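You operate a simulated robot arm through the tools that you are given. There is no shell and no other tool. Be economical: measure what you need, move in short steps, check, and stop when the job is done.

You are at the controls of a simulated robot arm. One attempt, no reset.

JOB
Test the blue sample cup and stand it on the mat with its pH number.
Fine: switch the grey meter on and zero it while its plate is empty; test that cup alone.

Only the result counts: the job must be done as asked and must still hold three seconds after the hand-in. Knocking over, shifting, dropping, spilling or breaking anything else fails it.

ROBOT AND FRAMES
A 7-joint arm with a two-finger parallel gripper, fixed in place. Base frame: the origin is at the foot of the arm, x ahead of it, y to its left, z up; the work surface is at about z = 0.802. Readings come in m, rad, newtons and seconds.
With the tool pointing down near the work surface it reaches from about 0.3 to 0.7 m from the base axis. Its first joint turns from -1.152 to 1.152 rad. Payload 1.57 kg.
Tool frame: the origin (TCP) lies between the finger pads and is the grasp point; the fingertips stand 0.03 m ahead of it; z points along the fingers, y is the line along which they close. The gripper opens to 0.11 m. The fingers are 0.024 m wide and 0.012 m thick; the gripper's body (0.048 by 0.112 m) begins 0.078 m behind the TCP.
Orientation is that of the tool frame in the base frame, as [roll, pitch, yaw] about the fixed x, y, z axes, in that order (R = Rz(yaw) Ry(pitch) Rx(roll)). With the fingers straight down and closing along the base's y, the tool's x points along the base's -x, its y along +y and its z along -z.

CONTROLS
- The arm moves only by the tool arm_command. Its argument "moves" is text: rows parted by semicolons, each of 7 numbers parted by spaces: the shift along the base's x, y, z in m, then the turn, a rotation vector about the base's x, y, z in rad, then the closure in counts, from 0 (fully open) to 255 (shut). In form: dx dy dz wx wy wz claw; .... A call has 1 to 20 rows; each row is the pose to reach, as a shift and turn from the pose commanded when the call began. Each row takes 0.2 s and may step no farther than 0.05 m and 0.15 rad from the row before; otherwise, or with a gripper value out of range, the whole call is refused. A pose out of reach is approached as far as the arm can. The call stops where the force on the tool passes 40 N (or 10 N more than at its start, if that is more) or the arm is blocked; 0.2 s more then pass. The fingers move at their own pace (about 0.108 m/s each) and stop on an object; they squeeze with about 26 N. The grip force told is the motor's: it shows also when the fingers shut on nothing. Time passes only in rows, and 0.2 s behind the last, so rows that repeat a pose let the fingers close. The reply holds the time, the measured pose of the TCP, the force on the tool along the base axes, the opening and the grip force, in the units named above and with some noise, and new pictures: "pictures" is both (left out), scene, wrist or none.
- Cameras (640 x 400 px; columns grow to the right, rows downward): "scene" is fixed at [0.1524, -0.3939, 1.382]; the picture's right is [0.86, -0.51, 0.00], its down [-0.36, -0.61, -0.71] and it looks along [0.36, 0.61, -0.71] (base axes); focal length 336 px, centre (320, 200). "wrist" rides on the gripper at [-0.036, 0, -0.08] in the tool frame; the picture's right is [0.00, -1.00, 0.00], its down [0.97, 0.00, -0.24] and it looks along [0.24, 0.00, 0.97] (tool axes); focal length 218 px, centre (320, 200).
- measure_at(camera, pixels): for up to 12 pixels [column, row] of the newest picture of that camera ("zoom" is the newest enlarged one), the place [x, y, z] in the base frame of the surface seen there, good to about 0.002 m, but the place of the scene camera against the robot may be out by one fixed shift of up to 0.012 m in any direction. It takes no simulated time.
- zoom(camera, box): a new picture of the part [left, top, right, bottom] of that camera's present view, enlarged. It takes no simulated time.
- close_job(): hands the job in; it is judged then, once.

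Go step by step. Measure first, check grasps and placings, and put right what went wrong. The budget is 80 turns and 150 pictures, counting those below and the enlarged ones. Unless the task says otherwise, let go and move clear before handing in, and close with one line.

The tools are called after ">>>" as a command line: name --argument value ..., lists and objects as JSON in quotes. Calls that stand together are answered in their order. arm_command: Moves the arm, as the interface text tells. Its arguments: {"type":"object","properties":{"moves":{"type":"string"},"pictures":{"type":"string","enum":["both","scene","wrist","none"]}},"required":["moves"]} The other tools are called the same way: measure_at (camera, pixels) gives the place of the surface under pixels of a picture; zoom (camera, box) takes an enlarged picture of a part of a camera's view; close_job () hands the job in.

At the start:

```text
time: 0.0
position: [0.4275, -0.0445, 1.03]
tcp_rot: [-3.141, 0.0, 3.141]
wrist_force: [-0.2, -0.8, 0.2]
grip_width: 0.1096
finger_force: 0.1
```

scene: 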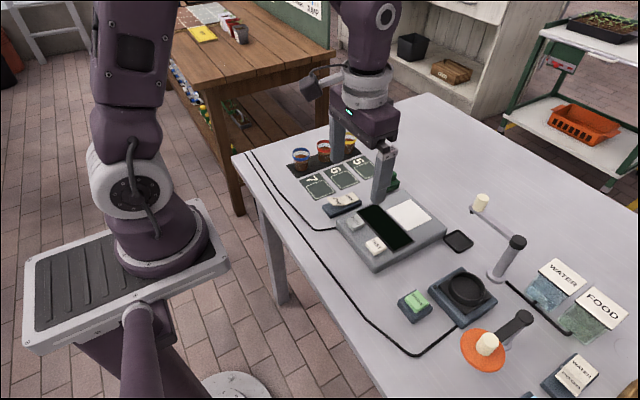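
wrist: 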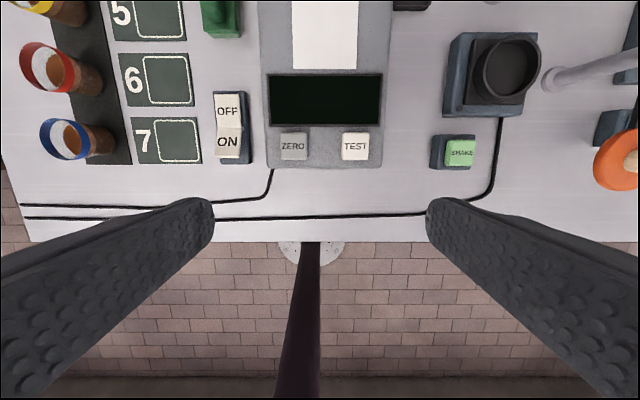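

The wrist view shows the meter (OFF/ON rocker at 228,125, ZERO at 293,146, TEST at 355,146), the cups on the left and the mats 5/6/7. I'll zoom in to read the labels and then measure.

>>> zoom --camera "scene" --box '[230, 120, 450, 280]'

>>> zoom --camera "scene" --box '[380, 180, 640, 400]'

>>> measure_at --camera "wrist" --pixels '[[228, 110], [228, 143], [293, 146], [355, 146], [325, 95], [325, 40], [65, 140], [65, 160], [172, 140], [165, 80], [455, 150], [100, 140]]'

```text
2.50 times, centred on (340, 200) of scene
```

zoom: 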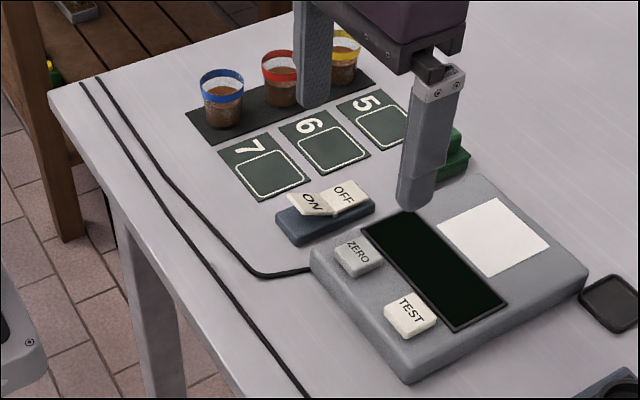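

```text
1.82 times, centred on (510, 290) of scene
```

zoom: 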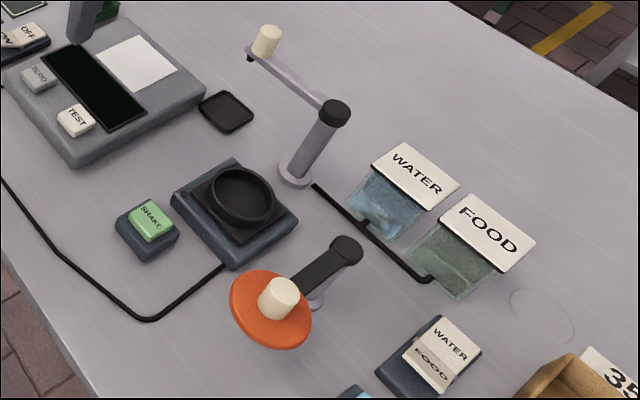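

```text
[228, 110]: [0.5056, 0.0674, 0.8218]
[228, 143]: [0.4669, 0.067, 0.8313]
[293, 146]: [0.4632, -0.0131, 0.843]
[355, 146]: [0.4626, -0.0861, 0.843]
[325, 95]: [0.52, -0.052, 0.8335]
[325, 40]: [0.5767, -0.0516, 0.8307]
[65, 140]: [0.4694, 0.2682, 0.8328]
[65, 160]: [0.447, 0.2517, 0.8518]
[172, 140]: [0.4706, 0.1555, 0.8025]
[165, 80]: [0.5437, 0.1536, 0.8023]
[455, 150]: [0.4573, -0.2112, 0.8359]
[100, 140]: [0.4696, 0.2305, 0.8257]
```

The rocker's ON end stands higher (0.831 against 0.822), so the meter is off. I'll shut the fingers and go above the ON end at (0.462, 0.067).

>>> arm_command --moves "0 0 0 0 0 0 255; 0.01 0.04 -0.02 0 0 0 255; 0.02 0.08 -0.04 0 0 0 255; 0.035 0.1115 -0.07 0 0 0 255; 0.035 0.1115 -0.11 0 0 0 255; 0.035 0.1115 -0.14 0 0 0 255; 0.035 0.1115 -0.14 0 0 0 255"

```text
time: 1.6
position: [0.4625, 0.0676, 0.8871]
tcp_rot: [-3.141, 0.0, 3.141]
wrist_force: [-0.6, -0.1, 0.1]
grip_width: 0.0
finger_force: 21.5
```

scene: 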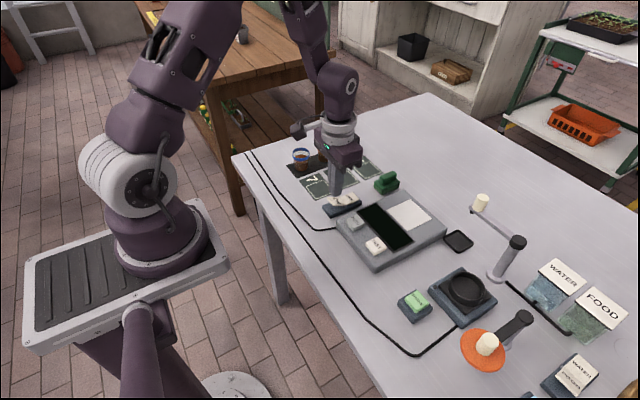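
wrist: 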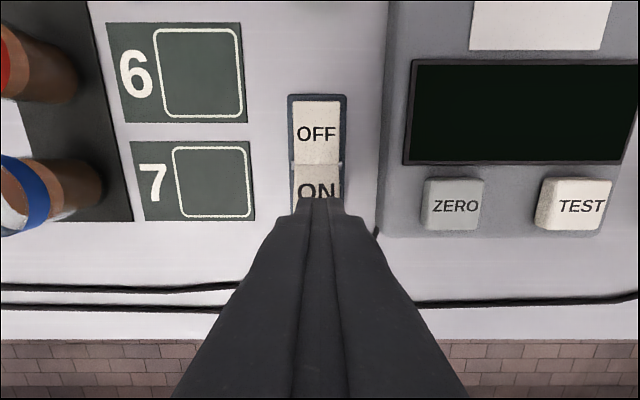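

The tips are over the ON end (318,200), about 26 mm above it. I'll press down in small steps and come back up.

>>> arm_command --moves "0 0 -0.015 0 0 0 255; 0 0 -0.025 0 0 0 255; 0 0 -0.03 0 0 0 255; 0 0 -0.034 0 0 0 255; 0 0 -0.038 0 0 0 255" --pictures "wrist"

```text
time: 2.8
position: [0.4612, 0.0661, 0.8505]
tcp_rot: [-3.141, 0.001, -3.141]
wrist_force: [-0.6, -0.6, 3.5]
grip_width: 0.0
finger_force: 21.8
```

wrist: 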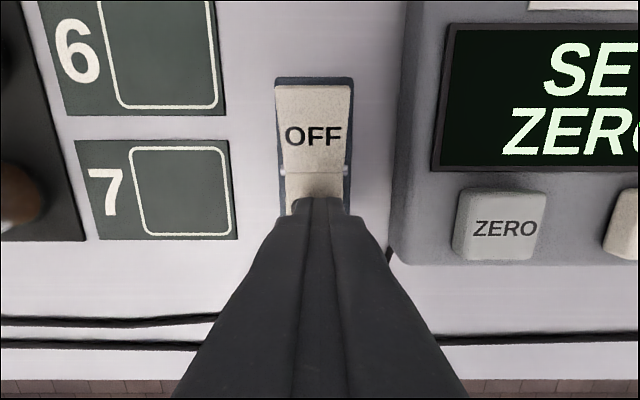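

The display has lit ("SET ZERO"), so the meter is on. Next I'll lift and go above ZERO at (0.463, -0.013).

>>> arm_command --moves "0 0 0.04 0 0 0 255; 0 -0.04 0.05 0 0 0 255; 0.001 -0.08 0.05 0 0 0 255; 0.001 -0.08 0.04 0 0 0 255" --pictures "wrist"

>>> zoom --camera "scene" --box '[230, 120, 450, 280]'

```text
time: 3.8
position: [0.4636, -0.0137, 0.8927]
tcp_rot: [-3.141, 0.002, -3.141]
wrist_force: [-0.3, 0.8, 0.3]
grip_width: 0.0
finger_force: 21.0
```

wrist: 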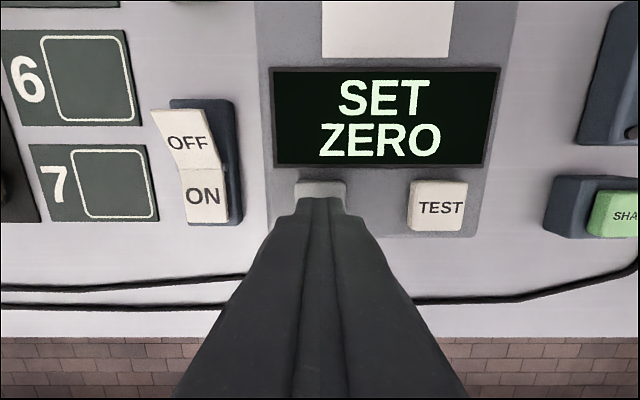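

```text
2.50 times, centred on (340, 200) of scene
```

zoom: 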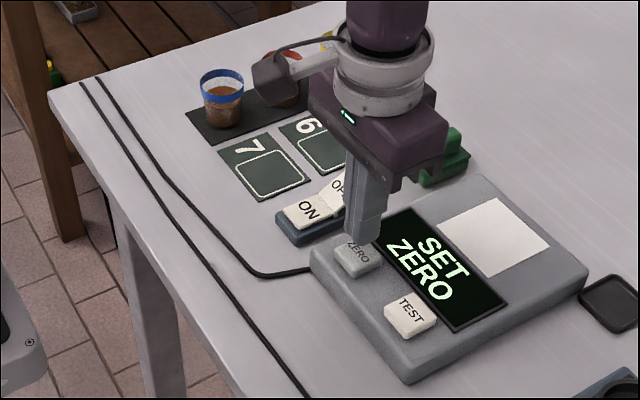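

The switch stays ON, the white plate is empty and the tips are over ZERO. I'll press it.

>>> arm_command --moves "0 0 -0.015 0 0 0 255; 0 0 -0.02 0 0 0 255; 0 0 -0.023 0 0 0 255; 0 0 -0.026 0 0 0 255; 0 0 -0.028 0 0 0 255" --pictures "wrist"

```text
time: 5.0
position: [0.4638, -0.0131, 0.864]
tcp_rot: [3.14, 0.004, 3.141]
wrist_force: [3.6, -1.1, 11.0]
grip_width: 0.0
finger_force: 21.3
```

wrist: 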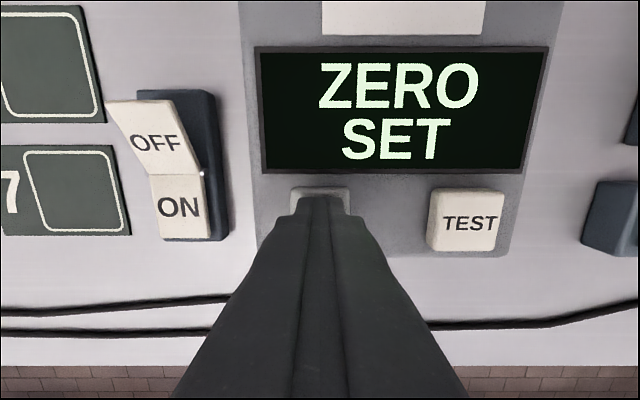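

"ZERO SET" is shown. Next I'll rise and go to a viewing pose before the cups, opening the fingers.

>>> arm_command --moves "0 0 0.05 0 0 0 255; 0 0 0.1 0 0 0 255; -0.02 0.045 0.12 0 0 0 255; -0.03 0.09 0.13 0 0 0 150; -0.04 0.135 0.14 0 0 0 0; -0.05 0.18 0.14 0 0 0 0; -0.06 0.22 0.14 0 0 0 0; -0.06 0.24 0.14 0 0 0 0; -0.06 0.24 0.14 0 0 0 0"

```text
refused: row 3 steps farther than a row can; nothing moved
```

>>> arm_command --moves "0 0 0.05 0 0 0 255; 0 0 0.095 0 0 0 255; -0.01 0.04 0.11 0 0 0 255; -0.02 0.08 0.12 0 0 0 150; -0.03 0.12 0.13 0 0 0 0; -0.04 0.16 0.14 0 0 0 0; -0.05 0.20 0.14 0 0 0 0; -0.06 0.24 0.14 0 0 0 0; -0.06 0.24 0.14 0 0 0 0"

```text
time: 7.0
position: [0.4025, 0.2281, 1.0039]
tcp_rot: [3.14, 0.001, -3.141]
wrist_force: [0.1, -0.3, -1.3]
grip_width: 0.1103
finger_force: 0.0
```

scene: 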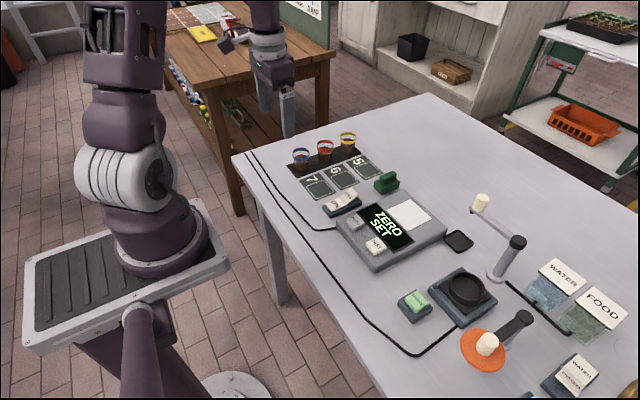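
wrist: 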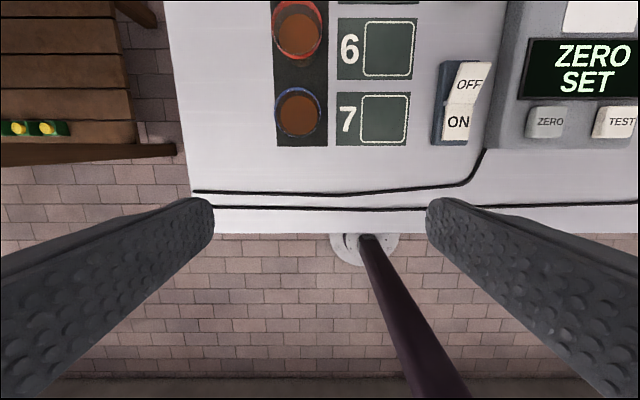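

>>> zoom --camera "wrist" --box '[230, 0, 430, 150]'

>>> zoom --camera "scene" --box '[270, 120, 390, 210]'

>>> measure_at --camera "wrist" --pixels '[[298, 112], [277, 112], [322, 112], [300, 89], [300, 137], [278, 140], [322, 140], [386, 118], [365, 118], [407, 118], [386, 96], [386, 142]]'

>>> measure_at --camera "scene" --pixels '[[301, 150], [301, 154], [301, 157], [301, 161], [301, 166], [295, 155], [308, 155], [301, 170]]'

```text
2.67 times, centred on (330, 75) of wrist
```

zoom: 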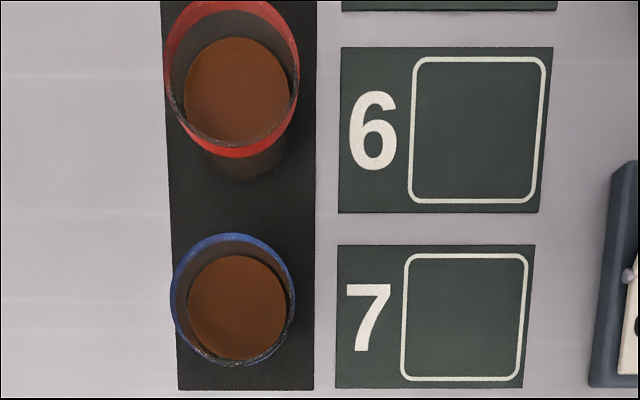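

```text
4.44 times, centred on (330, 165) of scene
```

zoom: 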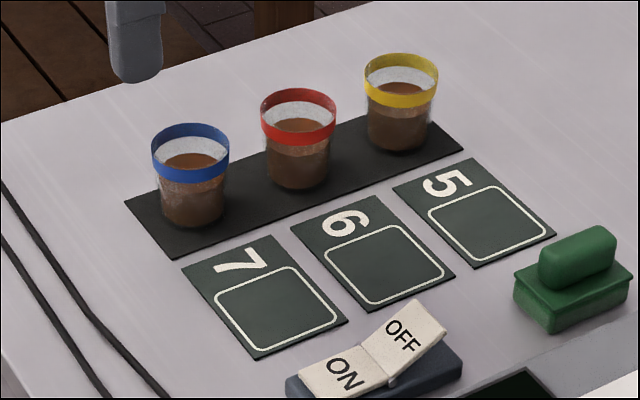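

```text
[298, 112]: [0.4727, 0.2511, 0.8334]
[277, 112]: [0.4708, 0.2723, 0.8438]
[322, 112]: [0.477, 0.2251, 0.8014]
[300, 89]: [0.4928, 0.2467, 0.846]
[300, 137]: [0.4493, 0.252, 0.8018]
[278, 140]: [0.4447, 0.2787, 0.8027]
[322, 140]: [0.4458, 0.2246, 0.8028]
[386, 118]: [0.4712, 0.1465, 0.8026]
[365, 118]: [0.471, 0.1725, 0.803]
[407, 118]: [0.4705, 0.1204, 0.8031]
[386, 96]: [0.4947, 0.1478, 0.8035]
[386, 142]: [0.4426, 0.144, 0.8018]
```

```text
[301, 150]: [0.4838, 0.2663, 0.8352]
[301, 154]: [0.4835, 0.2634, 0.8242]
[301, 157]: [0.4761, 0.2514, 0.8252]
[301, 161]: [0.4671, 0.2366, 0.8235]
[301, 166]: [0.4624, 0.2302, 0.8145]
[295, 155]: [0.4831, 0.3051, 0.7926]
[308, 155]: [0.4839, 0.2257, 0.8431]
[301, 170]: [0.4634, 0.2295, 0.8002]
```

"ZERO SET" persists. The blue cup is centred near (0.472, 0.250), its rim is about 46 mm wide with its top at about 0.855. I'll go above it with the fingers open.

>>> arm_command --moves "0.03 0.01 0 0 0 0 0; 0.068 0.023 0 0 0 0 0; 0.068 0.023 -0.04 0 0 0 0; 0.068 0.023 -0.07 0 0 0 0; 0.068 0.023 -0.07 0 0 0 0"

```text
time: 8.2
position: [0.4709, 0.2483, 0.9334]
tcp_rot: [3.141, -0.001, -3.141]
wrist_force: [0.4, 0.5, 0.1]
grip_width: 0.11
finger_force: 0.0
```

scene: 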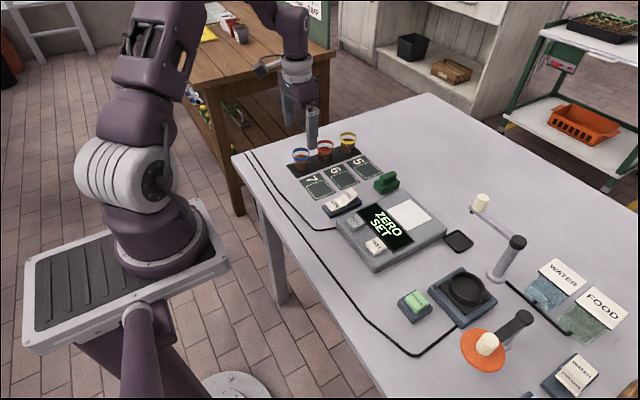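
wrist: 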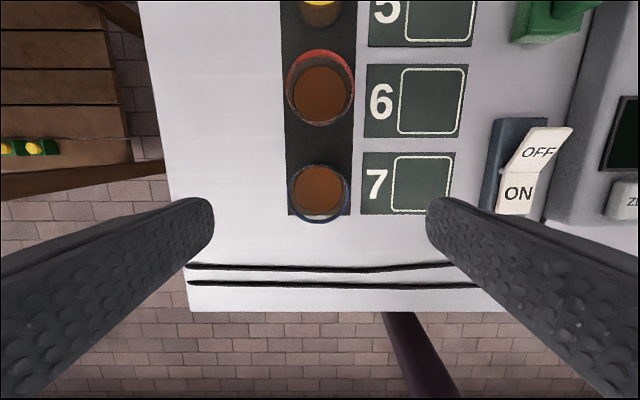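

The cup is centred between the fingers (319,193). I'll go down to TCP z of about 0.840.

>>> arm_command --moves "0.001 0.001 -0.04 0 0 0 0; 0.002 0.001 -0.07 0 0 0 0; 0.002 0.001 -0.085 0 0 0 0; 0.002 0.001 -0.093 0 0 0 0; 0.002 0.001 -0.093 0 0 0 0"

```text
time: 9.4
position: [0.4747, 0.2503, 0.8396]
tcp_rot: [3.141, 0.001, -3.141]
wrist_force: [0.1, -0.3, -0.5]
grip_width: 0.1098
finger_force: 0.0
```

scene: 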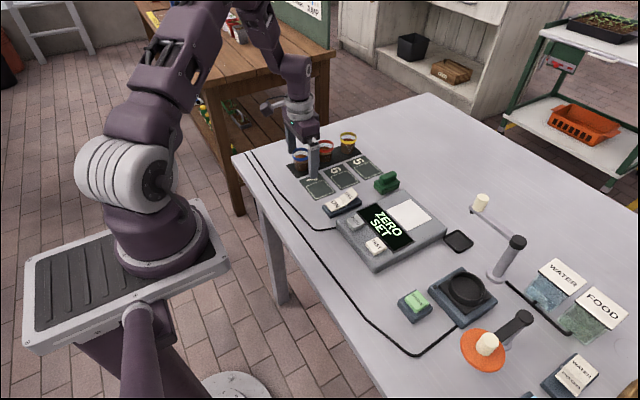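
wrist: 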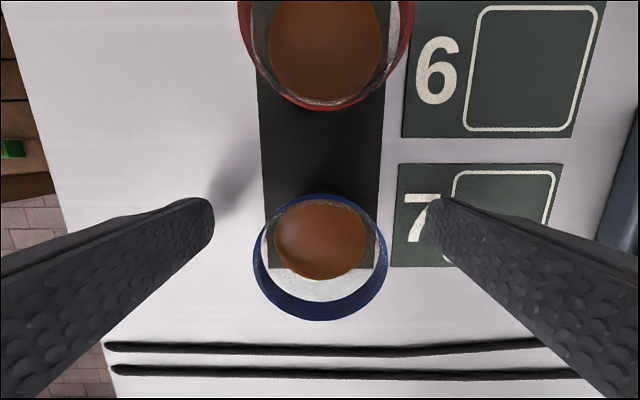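

The cup is centred between the pads (rim centre near 320,255). I'll close gently.

>>> arm_command --moves "0 0 0 0 0 0 120; 0 0 0 0 0 0 150; 0 0 0 0 0 0 170; 0 0 0 0 0 0 170" --pictures "wrist"

```text
time: 10.4
position: [0.4745, 0.251, 0.8392]
tcp_rot: [3.14, -0.001, 3.141]
wrist_force: [-0.7, -0.8, 0.2]
grip_width: 0.0447
finger_force: 26.6
```

wrist: 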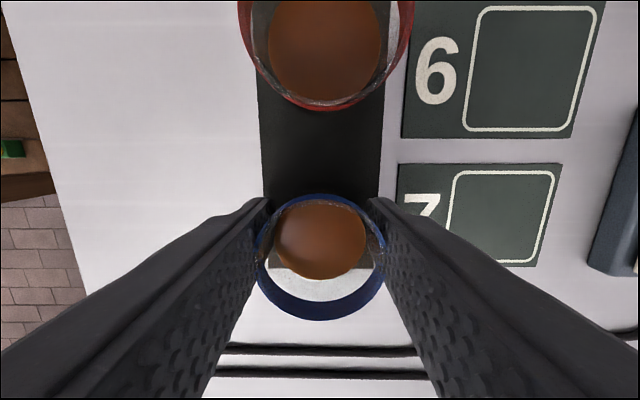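

The cup is gripped (opening 44.7 mm, 26.6 N). I'll lift it smoothly.

>>> arm_command --moves "0 0 0.005 0 0 0 170; 0 0 0.015 0 0 0 170; 0 0 0.03 0 0 0 170; 0 0 0.045 0 0 0 170; 0 0 0.06 0 0 0 170; 0 0 0.075 0 0 0 170; 0 0 0.09 0 0 0 170; 0 0 0.1 0 0 0 170; 0 0 0.1 0 0 0 170"

```text
time: 12.4
position: [0.473, 0.2508, 0.94]
tcp_rot: [3.141, 0.0, -3.141]
wrist_force: [0.1, -0.4, -0.7]
grip_width: 0.0447
finger_force: 26.4
```

scene: 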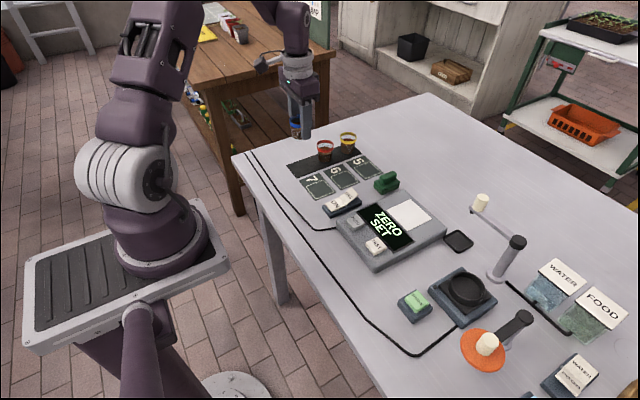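
wrist: 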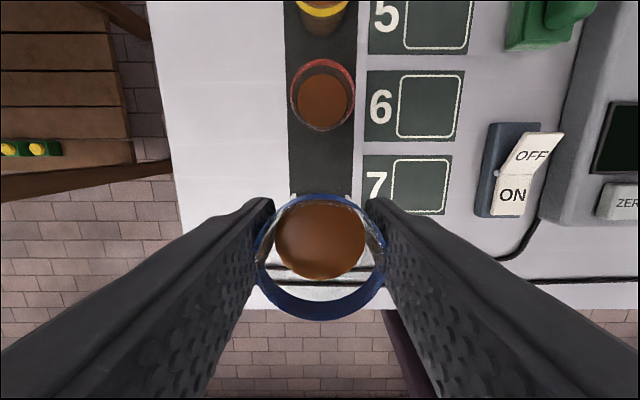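

The cup came up cleanly. I'll carry it sideways to y of about -0.051, still short of the plate.

>>> arm_command --moves "0 -0.005 0 0 0 0 170; 0 -0.015 0 0 0 0 170; 0 -0.03 0 0 0 0 170; 0 -0.05 0 0 0 0 170; 0 -0.07 0 0 0 0 170; 0 -0.09 0 0 0 0 170; 0 -0.11 0 0 0 0 170; 0 -0.13 0 0 0 0 170; 0 -0.15 0 0 0 0 170; 0 -0.17 0 0 0 0 170; 0 -0.19 0 0 0 0 170; 0 -0.21 0 0 0 0 170; 0 -0.23 0 0 0 0 170; 0 -0.25 0 0 0 0 170; 0 -0.27 0 0 0 0 170; 0 -0.285 0 0 0 0 170; 0 -0.297 0 0 0 0 170; 0 -0.302 0 0 0 0 170; 0 -0.302 0 0 0 0 170"

```text
time: 16.4
position: [0.4734, -0.0514, 0.9398]
tcp_rot: [3.141, 0.001, 3.141]
wrist_force: [-0.2, 0.1, -0.1]
grip_width: 0.0448
finger_force: 26.1
```

scene: 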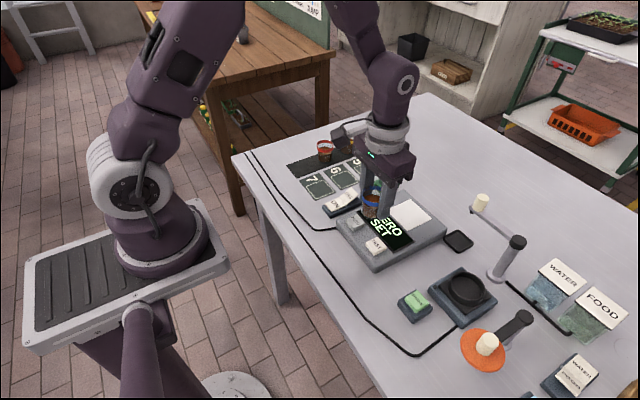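
wrist: 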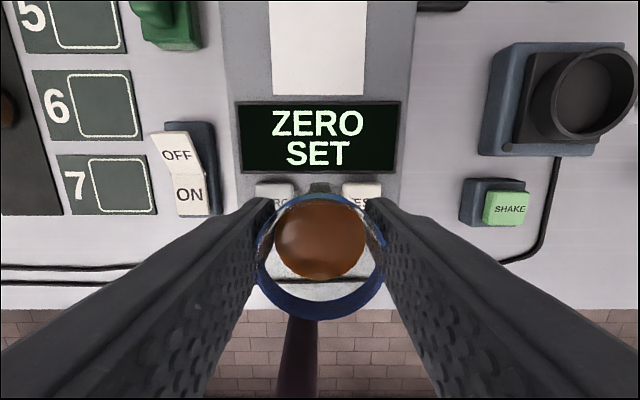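

>>> measure_at --camera "wrist" --pixels '[[318, 90], [274, 60], [362, 60], [318, 5], [160, 40], [318, 50], [274, 90], [362, 90]]'

>>> measure_at --camera "scene" --pixels '[[411, 201], [430, 216], [412, 227], [395, 206], [411, 214]]'

```text
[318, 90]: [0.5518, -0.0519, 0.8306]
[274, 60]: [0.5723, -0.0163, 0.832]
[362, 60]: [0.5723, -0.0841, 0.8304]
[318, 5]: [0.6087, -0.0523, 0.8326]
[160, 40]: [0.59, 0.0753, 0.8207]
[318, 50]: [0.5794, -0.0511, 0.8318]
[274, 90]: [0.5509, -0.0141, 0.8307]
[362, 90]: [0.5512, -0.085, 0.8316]
```

```text
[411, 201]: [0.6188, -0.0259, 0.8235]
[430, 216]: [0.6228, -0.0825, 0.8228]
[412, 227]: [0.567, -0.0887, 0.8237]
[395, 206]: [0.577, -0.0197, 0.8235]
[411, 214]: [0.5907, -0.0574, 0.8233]
```

The plate (318,50) spans y -0.014 to -0.086 at z of about 0.831, with its near edge at x of about 0.547, so its centre is near (0.583, -0.050). I'll move over it.

>>> arm_command --moves "0.005 0 0 0 0 0 170; 0.015 0 0 0 0 0 170; 0.035 0 0 0 0 0 170; 0.055 0 0 0 0 0 170; 0.075 0.001 0 0 0 0 170; 0.095 0.001 0 0 0 0 170; 0.105 0.001 0 0 0 0 170; 0.109 0.001 0 0 0 0 170; 0.109 0.001 -0.01 0 0 0 170; 0.109 0.001 -0.025 0 0 0 170; 0.109 0.001 -0.04 0 0 0 170; 0.109 0.001 -0.05 0 0 0 170; 0.109 0.001 -0.05 0 0 0 170"

>>> zoom --camera "scene" --box '[330, 140, 490, 260]'

```text
time: 19.2
position: [0.5824, -0.0504, 0.8905]
tcp_rot: [3.141, 0.0, -3.141]
wrist_force: [-0.5, -0.1, 0.4]
grip_width: 0.0445
finger_force: 25.8
```

scene: 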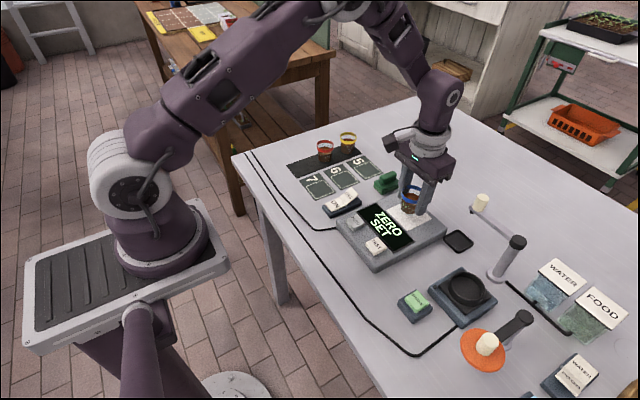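
wrist: 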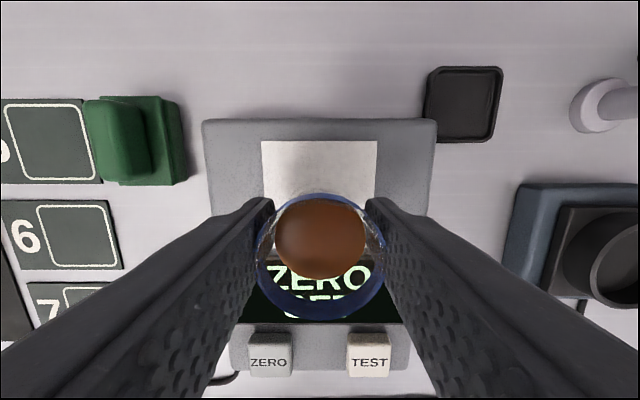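

```text
3.33 times, centred on (410, 200) of scene
```

zoom: 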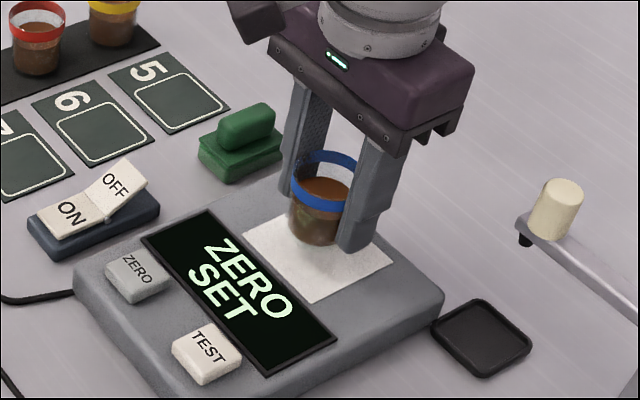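

The cup is centred over the white plate. I'll lower it the last 23 mm slowly and watch the force.

>>> arm_command --moves "0.001 0 -0.008 0 0 0 170; 0.001 0 -0.014 0 0 0 170; 0.001 0 -0.018 0 0 0 170; 0.001 0 -0.02 0 0 0 170; 0.001 0 -0.022 0 0 0 170; 0.001 0 -0.0235 0 0 0 170" --pictures "wrist"

>>> zoom --camera "scene" --box '[360, 160, 460, 235]'

```text
time: 20.6
position: [0.5835, -0.0501, 0.8674]
tcp_rot: [-3.14, 0.001, -3.142]
wrist_force: [-4.1, 3.0, 18.7]
grip_width: 0.0449
finger_force: 25.7
```

wrist: 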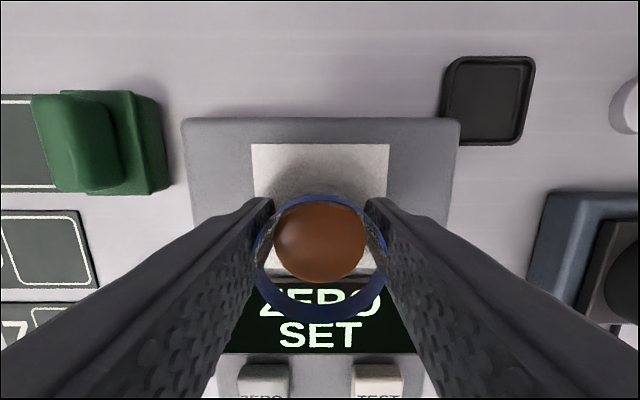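

```text
5.33 times, centred on (410, 198) of scene
```

zoom: 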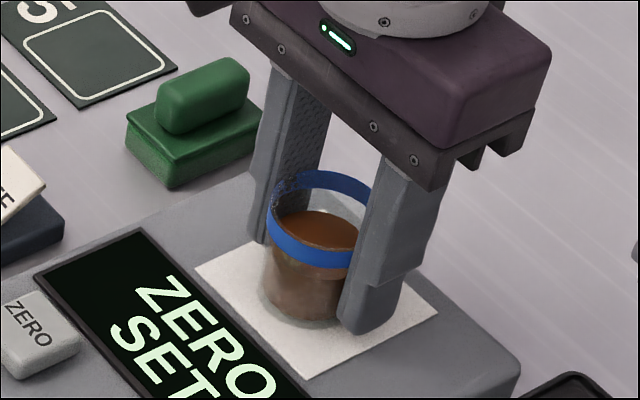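

Contact is made (18.7 N up). I'll ease off a millimetre, open, and rise.

>>> arm_command --moves "0 0 0.0015 0 0 0 170; 0 0 0.0015 0 0 0 120; 0 0 0.0015 0 0 0 70; 0 0 0.0015 0 0 0 60; 0 0 0.0015 0 0 0 60; 0 0 0.02 0 0 0 60; 0 0 0.05 0 0 0 60; 0 0 0.09 0 0 0 60; 0 0 0.09 0 0 0 60"

```text
time: 22.6
position: [0.5825, -0.051, 0.9559]
tcp_rot: [3.142, -0.001, 3.14]
wrist_force: [0.1, 0.5, -0.3]
grip_width: 0.0841
finger_force: 0.1
```

scene: 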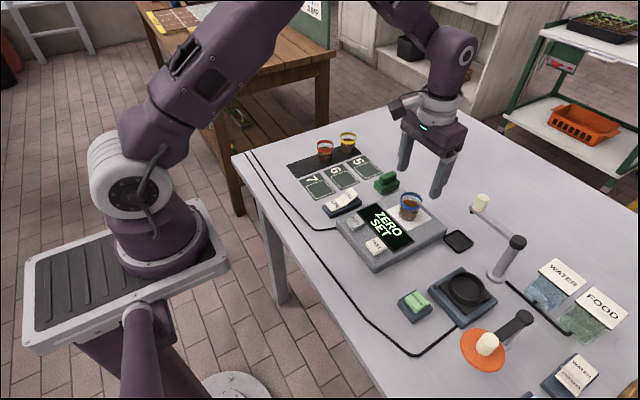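
wrist: 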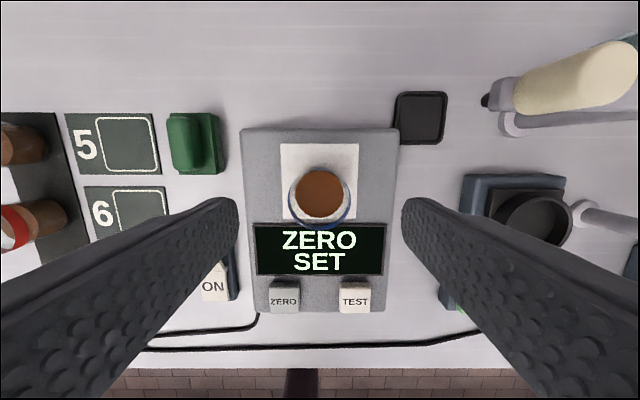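

The cup stands upright on the plate. I'll move back, shut the fingers and go above TEST (0.463, -0.086).

>>> arm_command --moves "-0.03 0 0.01 0 0 0 60; -0.07 -0.01 0.01 0 0 0 60; -0.1 -0.025 0.01 0 0 0 150; -0.12 -0.036 0 0 0 0 255; -0.12 -0.036 -0.03 0 0 0 255; -0.12 -0.036 -0.064 0 0 0 255; -0.12 -0.036 -0.064 0 0 0 255; -0.12 -0.036 -0.064 0 0 0 255" --pictures "wrist"

```text
time: 24.4
position: [0.4624, -0.0847, 0.8932]
tcp_rot: [-3.14, -0.002, 3.142]
wrist_force: [0.1, -0.3, -0.5]
grip_width: 0.0001
finger_force: 21.3
```

wrist: 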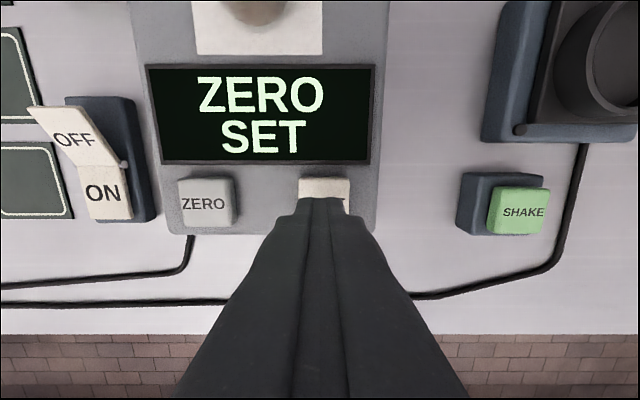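

>>> arm_command --moves "0 0 -0.015 0 0 0 255; 0 0 -0.02 0 0 0 255; 0 0 -0.023 0 0 0 255; 0 0 -0.026 0 0 0 255; 0 0 -0.03 0 0 0 255" --pictures "wrist"

```text
time: 25.6
position: [0.4625, -0.0853, 0.863]
tcp_rot: [-3.141, 0.0, -3.14]
wrist_force: [-7.2, 4.0, 21.0]
grip_width: 0.0
finger_force: 20.8
```

wrist: 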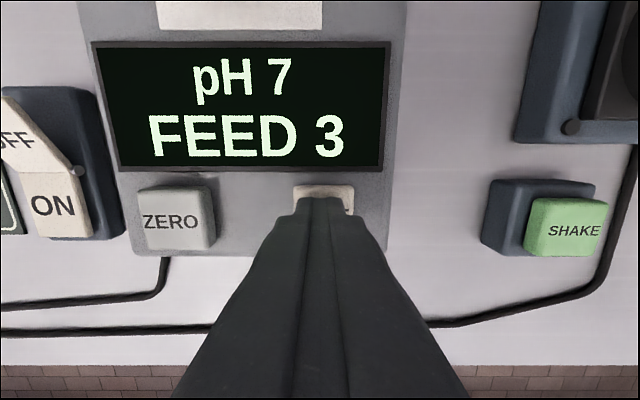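

The display reads "pH 7 / FEED 3", so mat 7 is the target. I'll lift and go back above the cup with the fingers open.

>>> arm_command --moves "0 0 0.045 0 0 0 255; 0 0 0.09 0 0 0 255; 0.02 0.01 0.1 0 0 0 60; 0.06 0.02 0.1 0 0 0 60; 0.1 0.035 0.1 0 0 0 60; 0.12 0.036 0.1 0 0 0 60; 0.12 0.036 0.09 0 0 0 60; 0.12 0.036 0.09 0 0 0 60"

```text
time: 27.4
position: [0.5843, -0.0508, 0.9524]
tcp_rot: [-3.14, -0.001, 3.141]
wrist_force: [-0.6, 0.0, -0.3]
grip_width: 0.084
finger_force: 0.1
```

scene: 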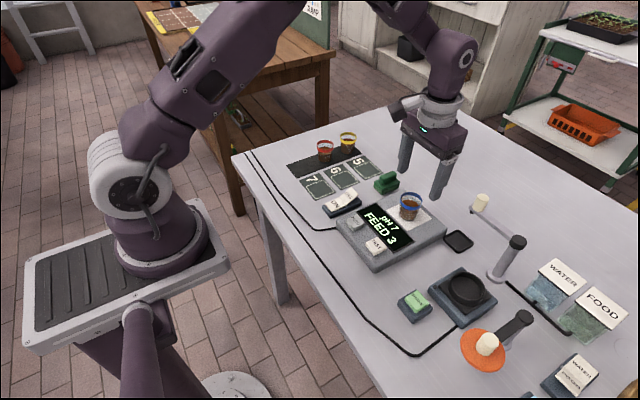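
wrist: 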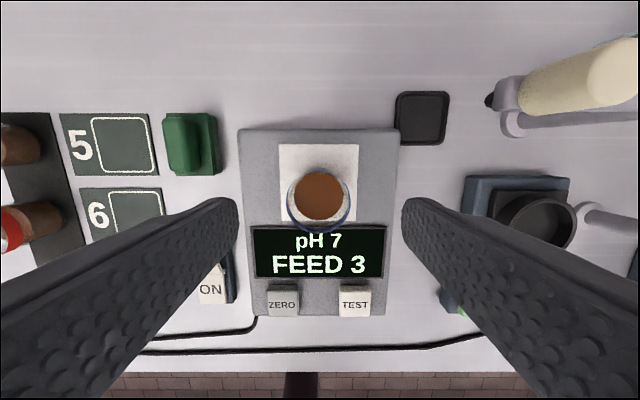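

The result persists and the cup (319,198) is between the fingers. I'll go down, grip and lift a little.

>>> arm_command --moves "0 0 -0.03 0 0 0 60; 0 0 -0.06 0 0 0 60; 0 0 -0.078 0 0 0 60; 0 0 -0.085 0 0 0 60; 0 0 -0.085 0 0 0 120; 0 0 -0.085 0 0 0 150; 0 0 -0.085 0 0 0 170; 0 0 -0.085 0 0 0 170; 0 0 -0.085 0 0 0 170" --pictures "wrist"

```text
time: 29.4
position: [0.582, -0.0513, 0.8696]
tcp_rot: [3.139, -0.001, -3.141]
wrist_force: [0.0, 0.8, 0.9]
grip_width: 0.0448
finger_force: 26.0
```

wrist: 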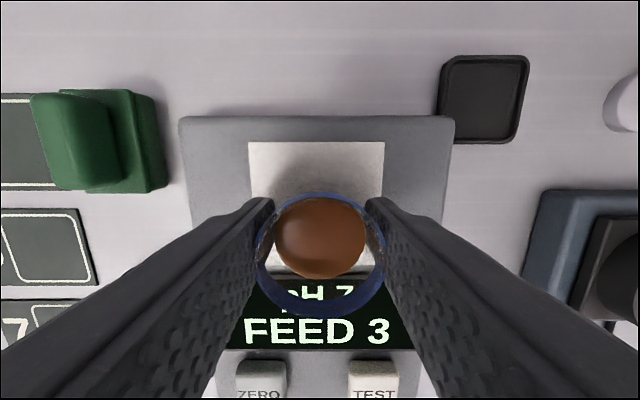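

Gripped again. I'll lift, pull back, then carry toward mat 7.

>>> arm_command --moves "0 0 0.005 0 0 0 170; 0 0 0.02 0 0 0 170; 0 0 0.04 0 0 0 170; 0 0 0.06 0 0 0 170; -0.005 0 0.072 0 0 0 170; -0.02 0 0.075 0 0 0 170; -0.04 0 0.075 0 0 0 170; -0.06 0 0.075 0 0 0 170; -0.08 0.005 0.075 0 0 0 170; -0.095 0.015 0.075 0 0 0 170; -0.105 0.03 0.075 0 0 0 170; -0.11 0.05 0.075 0 0 0 170; -0.113 0.07 0.075 0 0 0 170; -0.113 0.09 0.075 0 0 0 170; -0.113 0.11 0.075 0 0 0 170; -0.113 0.13 0.075 0 0 0 170; -0.113 0.15 0.075 0 0 0 170; -0.113 0.165 0.075 0 0 0 170; -0.113 0.175 0.075 0 0 0 170; -0.113 0.175 0.075 0 0 0 170"

```text
time: 33.6
position: [0.4706, 0.1245, 0.9422]
tcp_rot: [3.141, -0.001, 3.141]
wrist_force: [0.1, 0.1, -0.2]
grip_width: 0.0448
finger_force: 25.9
```

scene: 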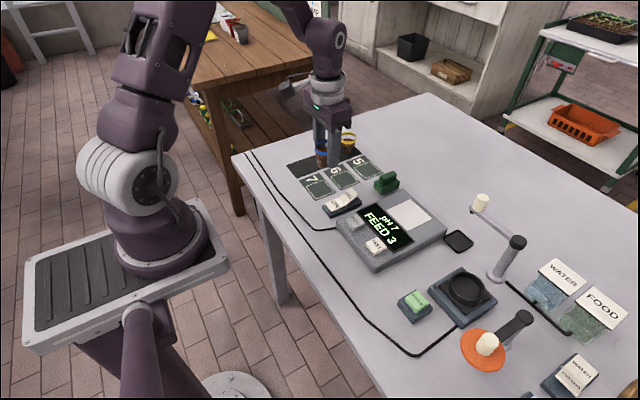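
wrist: 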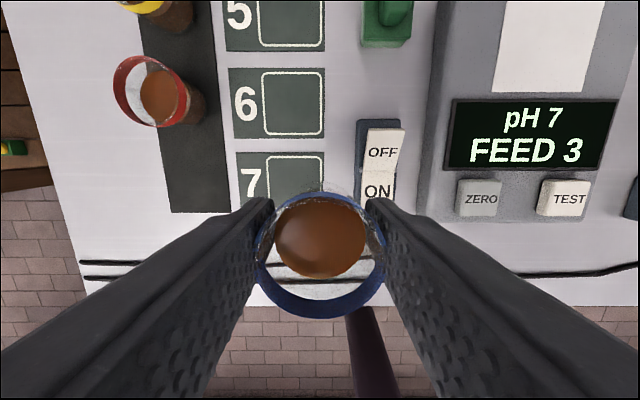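

The mat's square (268–324, top row 155) is just left of the cup. I'll measure its edges.

>>> measure_at --camera "wrist" --pixels '[[268, 175], [324, 175], [296, 154], [238, 154], [324, 154], [240, 205]]'

```text
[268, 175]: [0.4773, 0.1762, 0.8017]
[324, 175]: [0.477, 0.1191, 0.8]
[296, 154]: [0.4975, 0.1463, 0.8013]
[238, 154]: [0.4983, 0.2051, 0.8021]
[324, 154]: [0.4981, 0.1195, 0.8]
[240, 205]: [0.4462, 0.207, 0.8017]
```

The square's centre is (0.470, 0.1475). I'll shift 23 mm left and lower most of the way.

>>> arm_command --moves "0 0.008 0 0 0 0 170; 0 0.018 0 0 0 0 170; 0 0.023 0 0 0 0 170; 0 0.023 -0.015 0 0 0 170; 0 0.023 -0.035 0 0 0 170; 0 0.023 -0.055 0 0 0 170; 0 0.023 -0.075 0 0 0 170; 0 0.023 -0.088 0 0 0 170; 0 0.023 -0.093 0 0 0 170; 0 0.023 -0.093 0 0 0 170"

>>> zoom --camera "scene" --box '[270, 120, 390, 210]'

```text
time: 35.8
position: [0.4712, 0.1484, 0.8496]
tcp_rot: [3.141, 0.0, 3.141]
wrist_force: [-0.4, 0.3, -0.6]
grip_width: 0.0446
finger_force: 26.0
```

scene: 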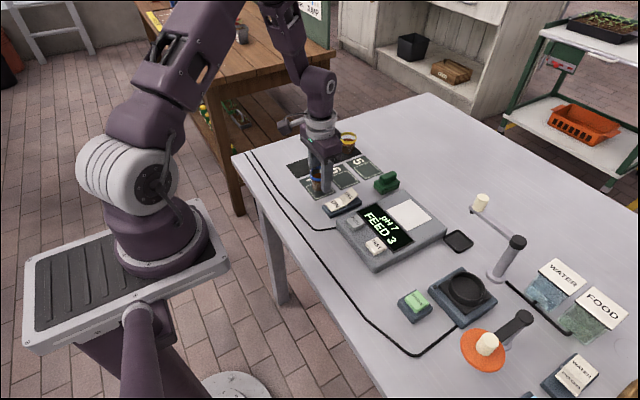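
wrist: 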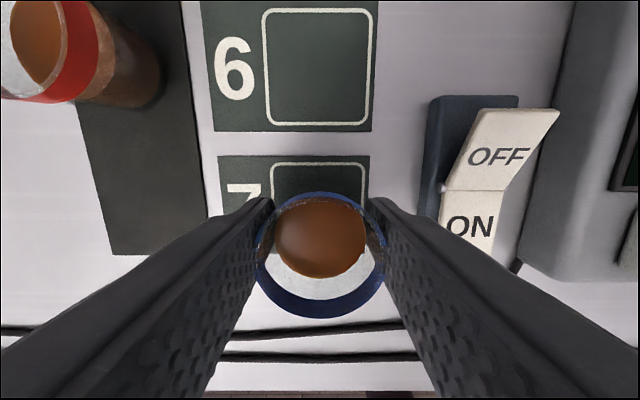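

```text
4.44 times, centred on (330, 165) of scene
```

zoom: 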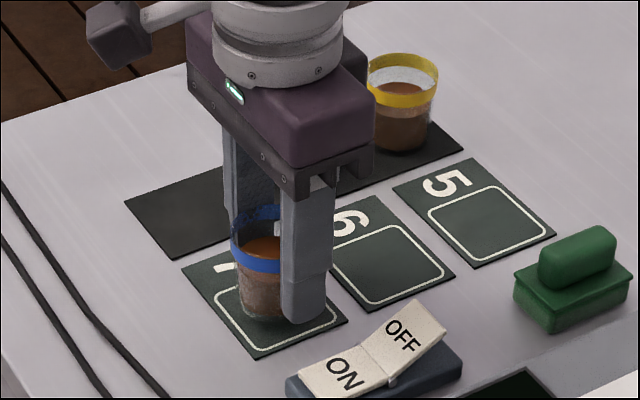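

The cup is over the square of mat 7, about 10 mm up. I'll lower it slowly to contact.

>>> arm_command --moves "0 0 -0.005 0 0 0 170; 0 0 -0.008 0 0 0 170; 0 0 -0.0095 0 0 0 170; 0 0 -0.011 0 0 0 170; 0 0 -0.012 0 0 0 170" --pictures "none"

```text
time: 37.0
position: [0.4705, 0.148, 0.8379]
tcp_rot: [-3.141, 0.001, -3.14]
wrist_force: [-0.3, -0.4, 19.0]
grip_width: 0.045
finger_force: 25.1
```

Contact on the mat is made (19 N up). I'll ease off, open to about 65 mm so the fingers stay clear of the rocker, and rise.

>>> arm_command --moves "0 0 0.001 0 0 0 170; 0 0 0.001 0 0 0 140; 0 0 0.001 0 0 0 110; 0 0 0.001 0 0 0 104; 0 0 0.001 0 0 0 104; 0 0 0.02 0 0 0 104; 0 0 0.05 0 0 0 104; 0 0 0.09 0 0 0 104; 0 0 0.13 0 0 0 104; -0.04 0 0.15 0 0 0 104; -0.07 0 0.15 0 0 0 104; -0.07 0 0.15 0 0 0 104"

>>> zoom --camera "scene" --box '[270, 120, 450, 255]'

```text
time: 39.6
position: [0.3975, 0.1483, 0.9857]
tcp_rot: [3.14, -0.001, -3.14]
wrist_force: [-0.6, 0.0, -0.9]
grip_width: 0.0652
finger_force: 0.0
```

scene: 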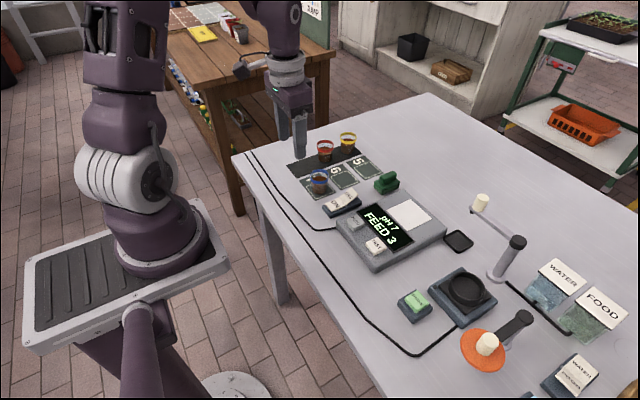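
wrist: 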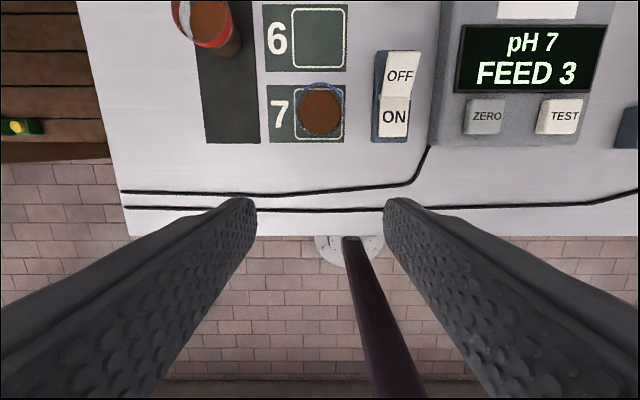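

```text
2.96 times, centred on (360, 188) of scene
```

zoom: 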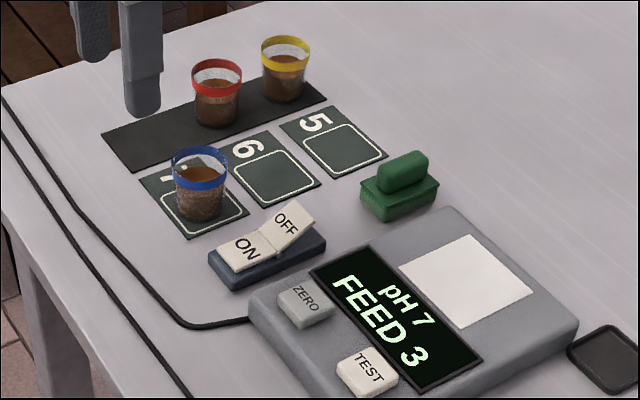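

The blue cup stands upright inside the square of mat 7 (wrist 320,112), the meter reads pH 7, the other cups are untouched and the arm is clear. I'm handing in.

>>> close_job

```text
The job is handed in.
```

The blue cup tested at pH 7 on the zeroed, empty meter, with no other cup on it, and it now stands upright on mat 7. The job is handed in.
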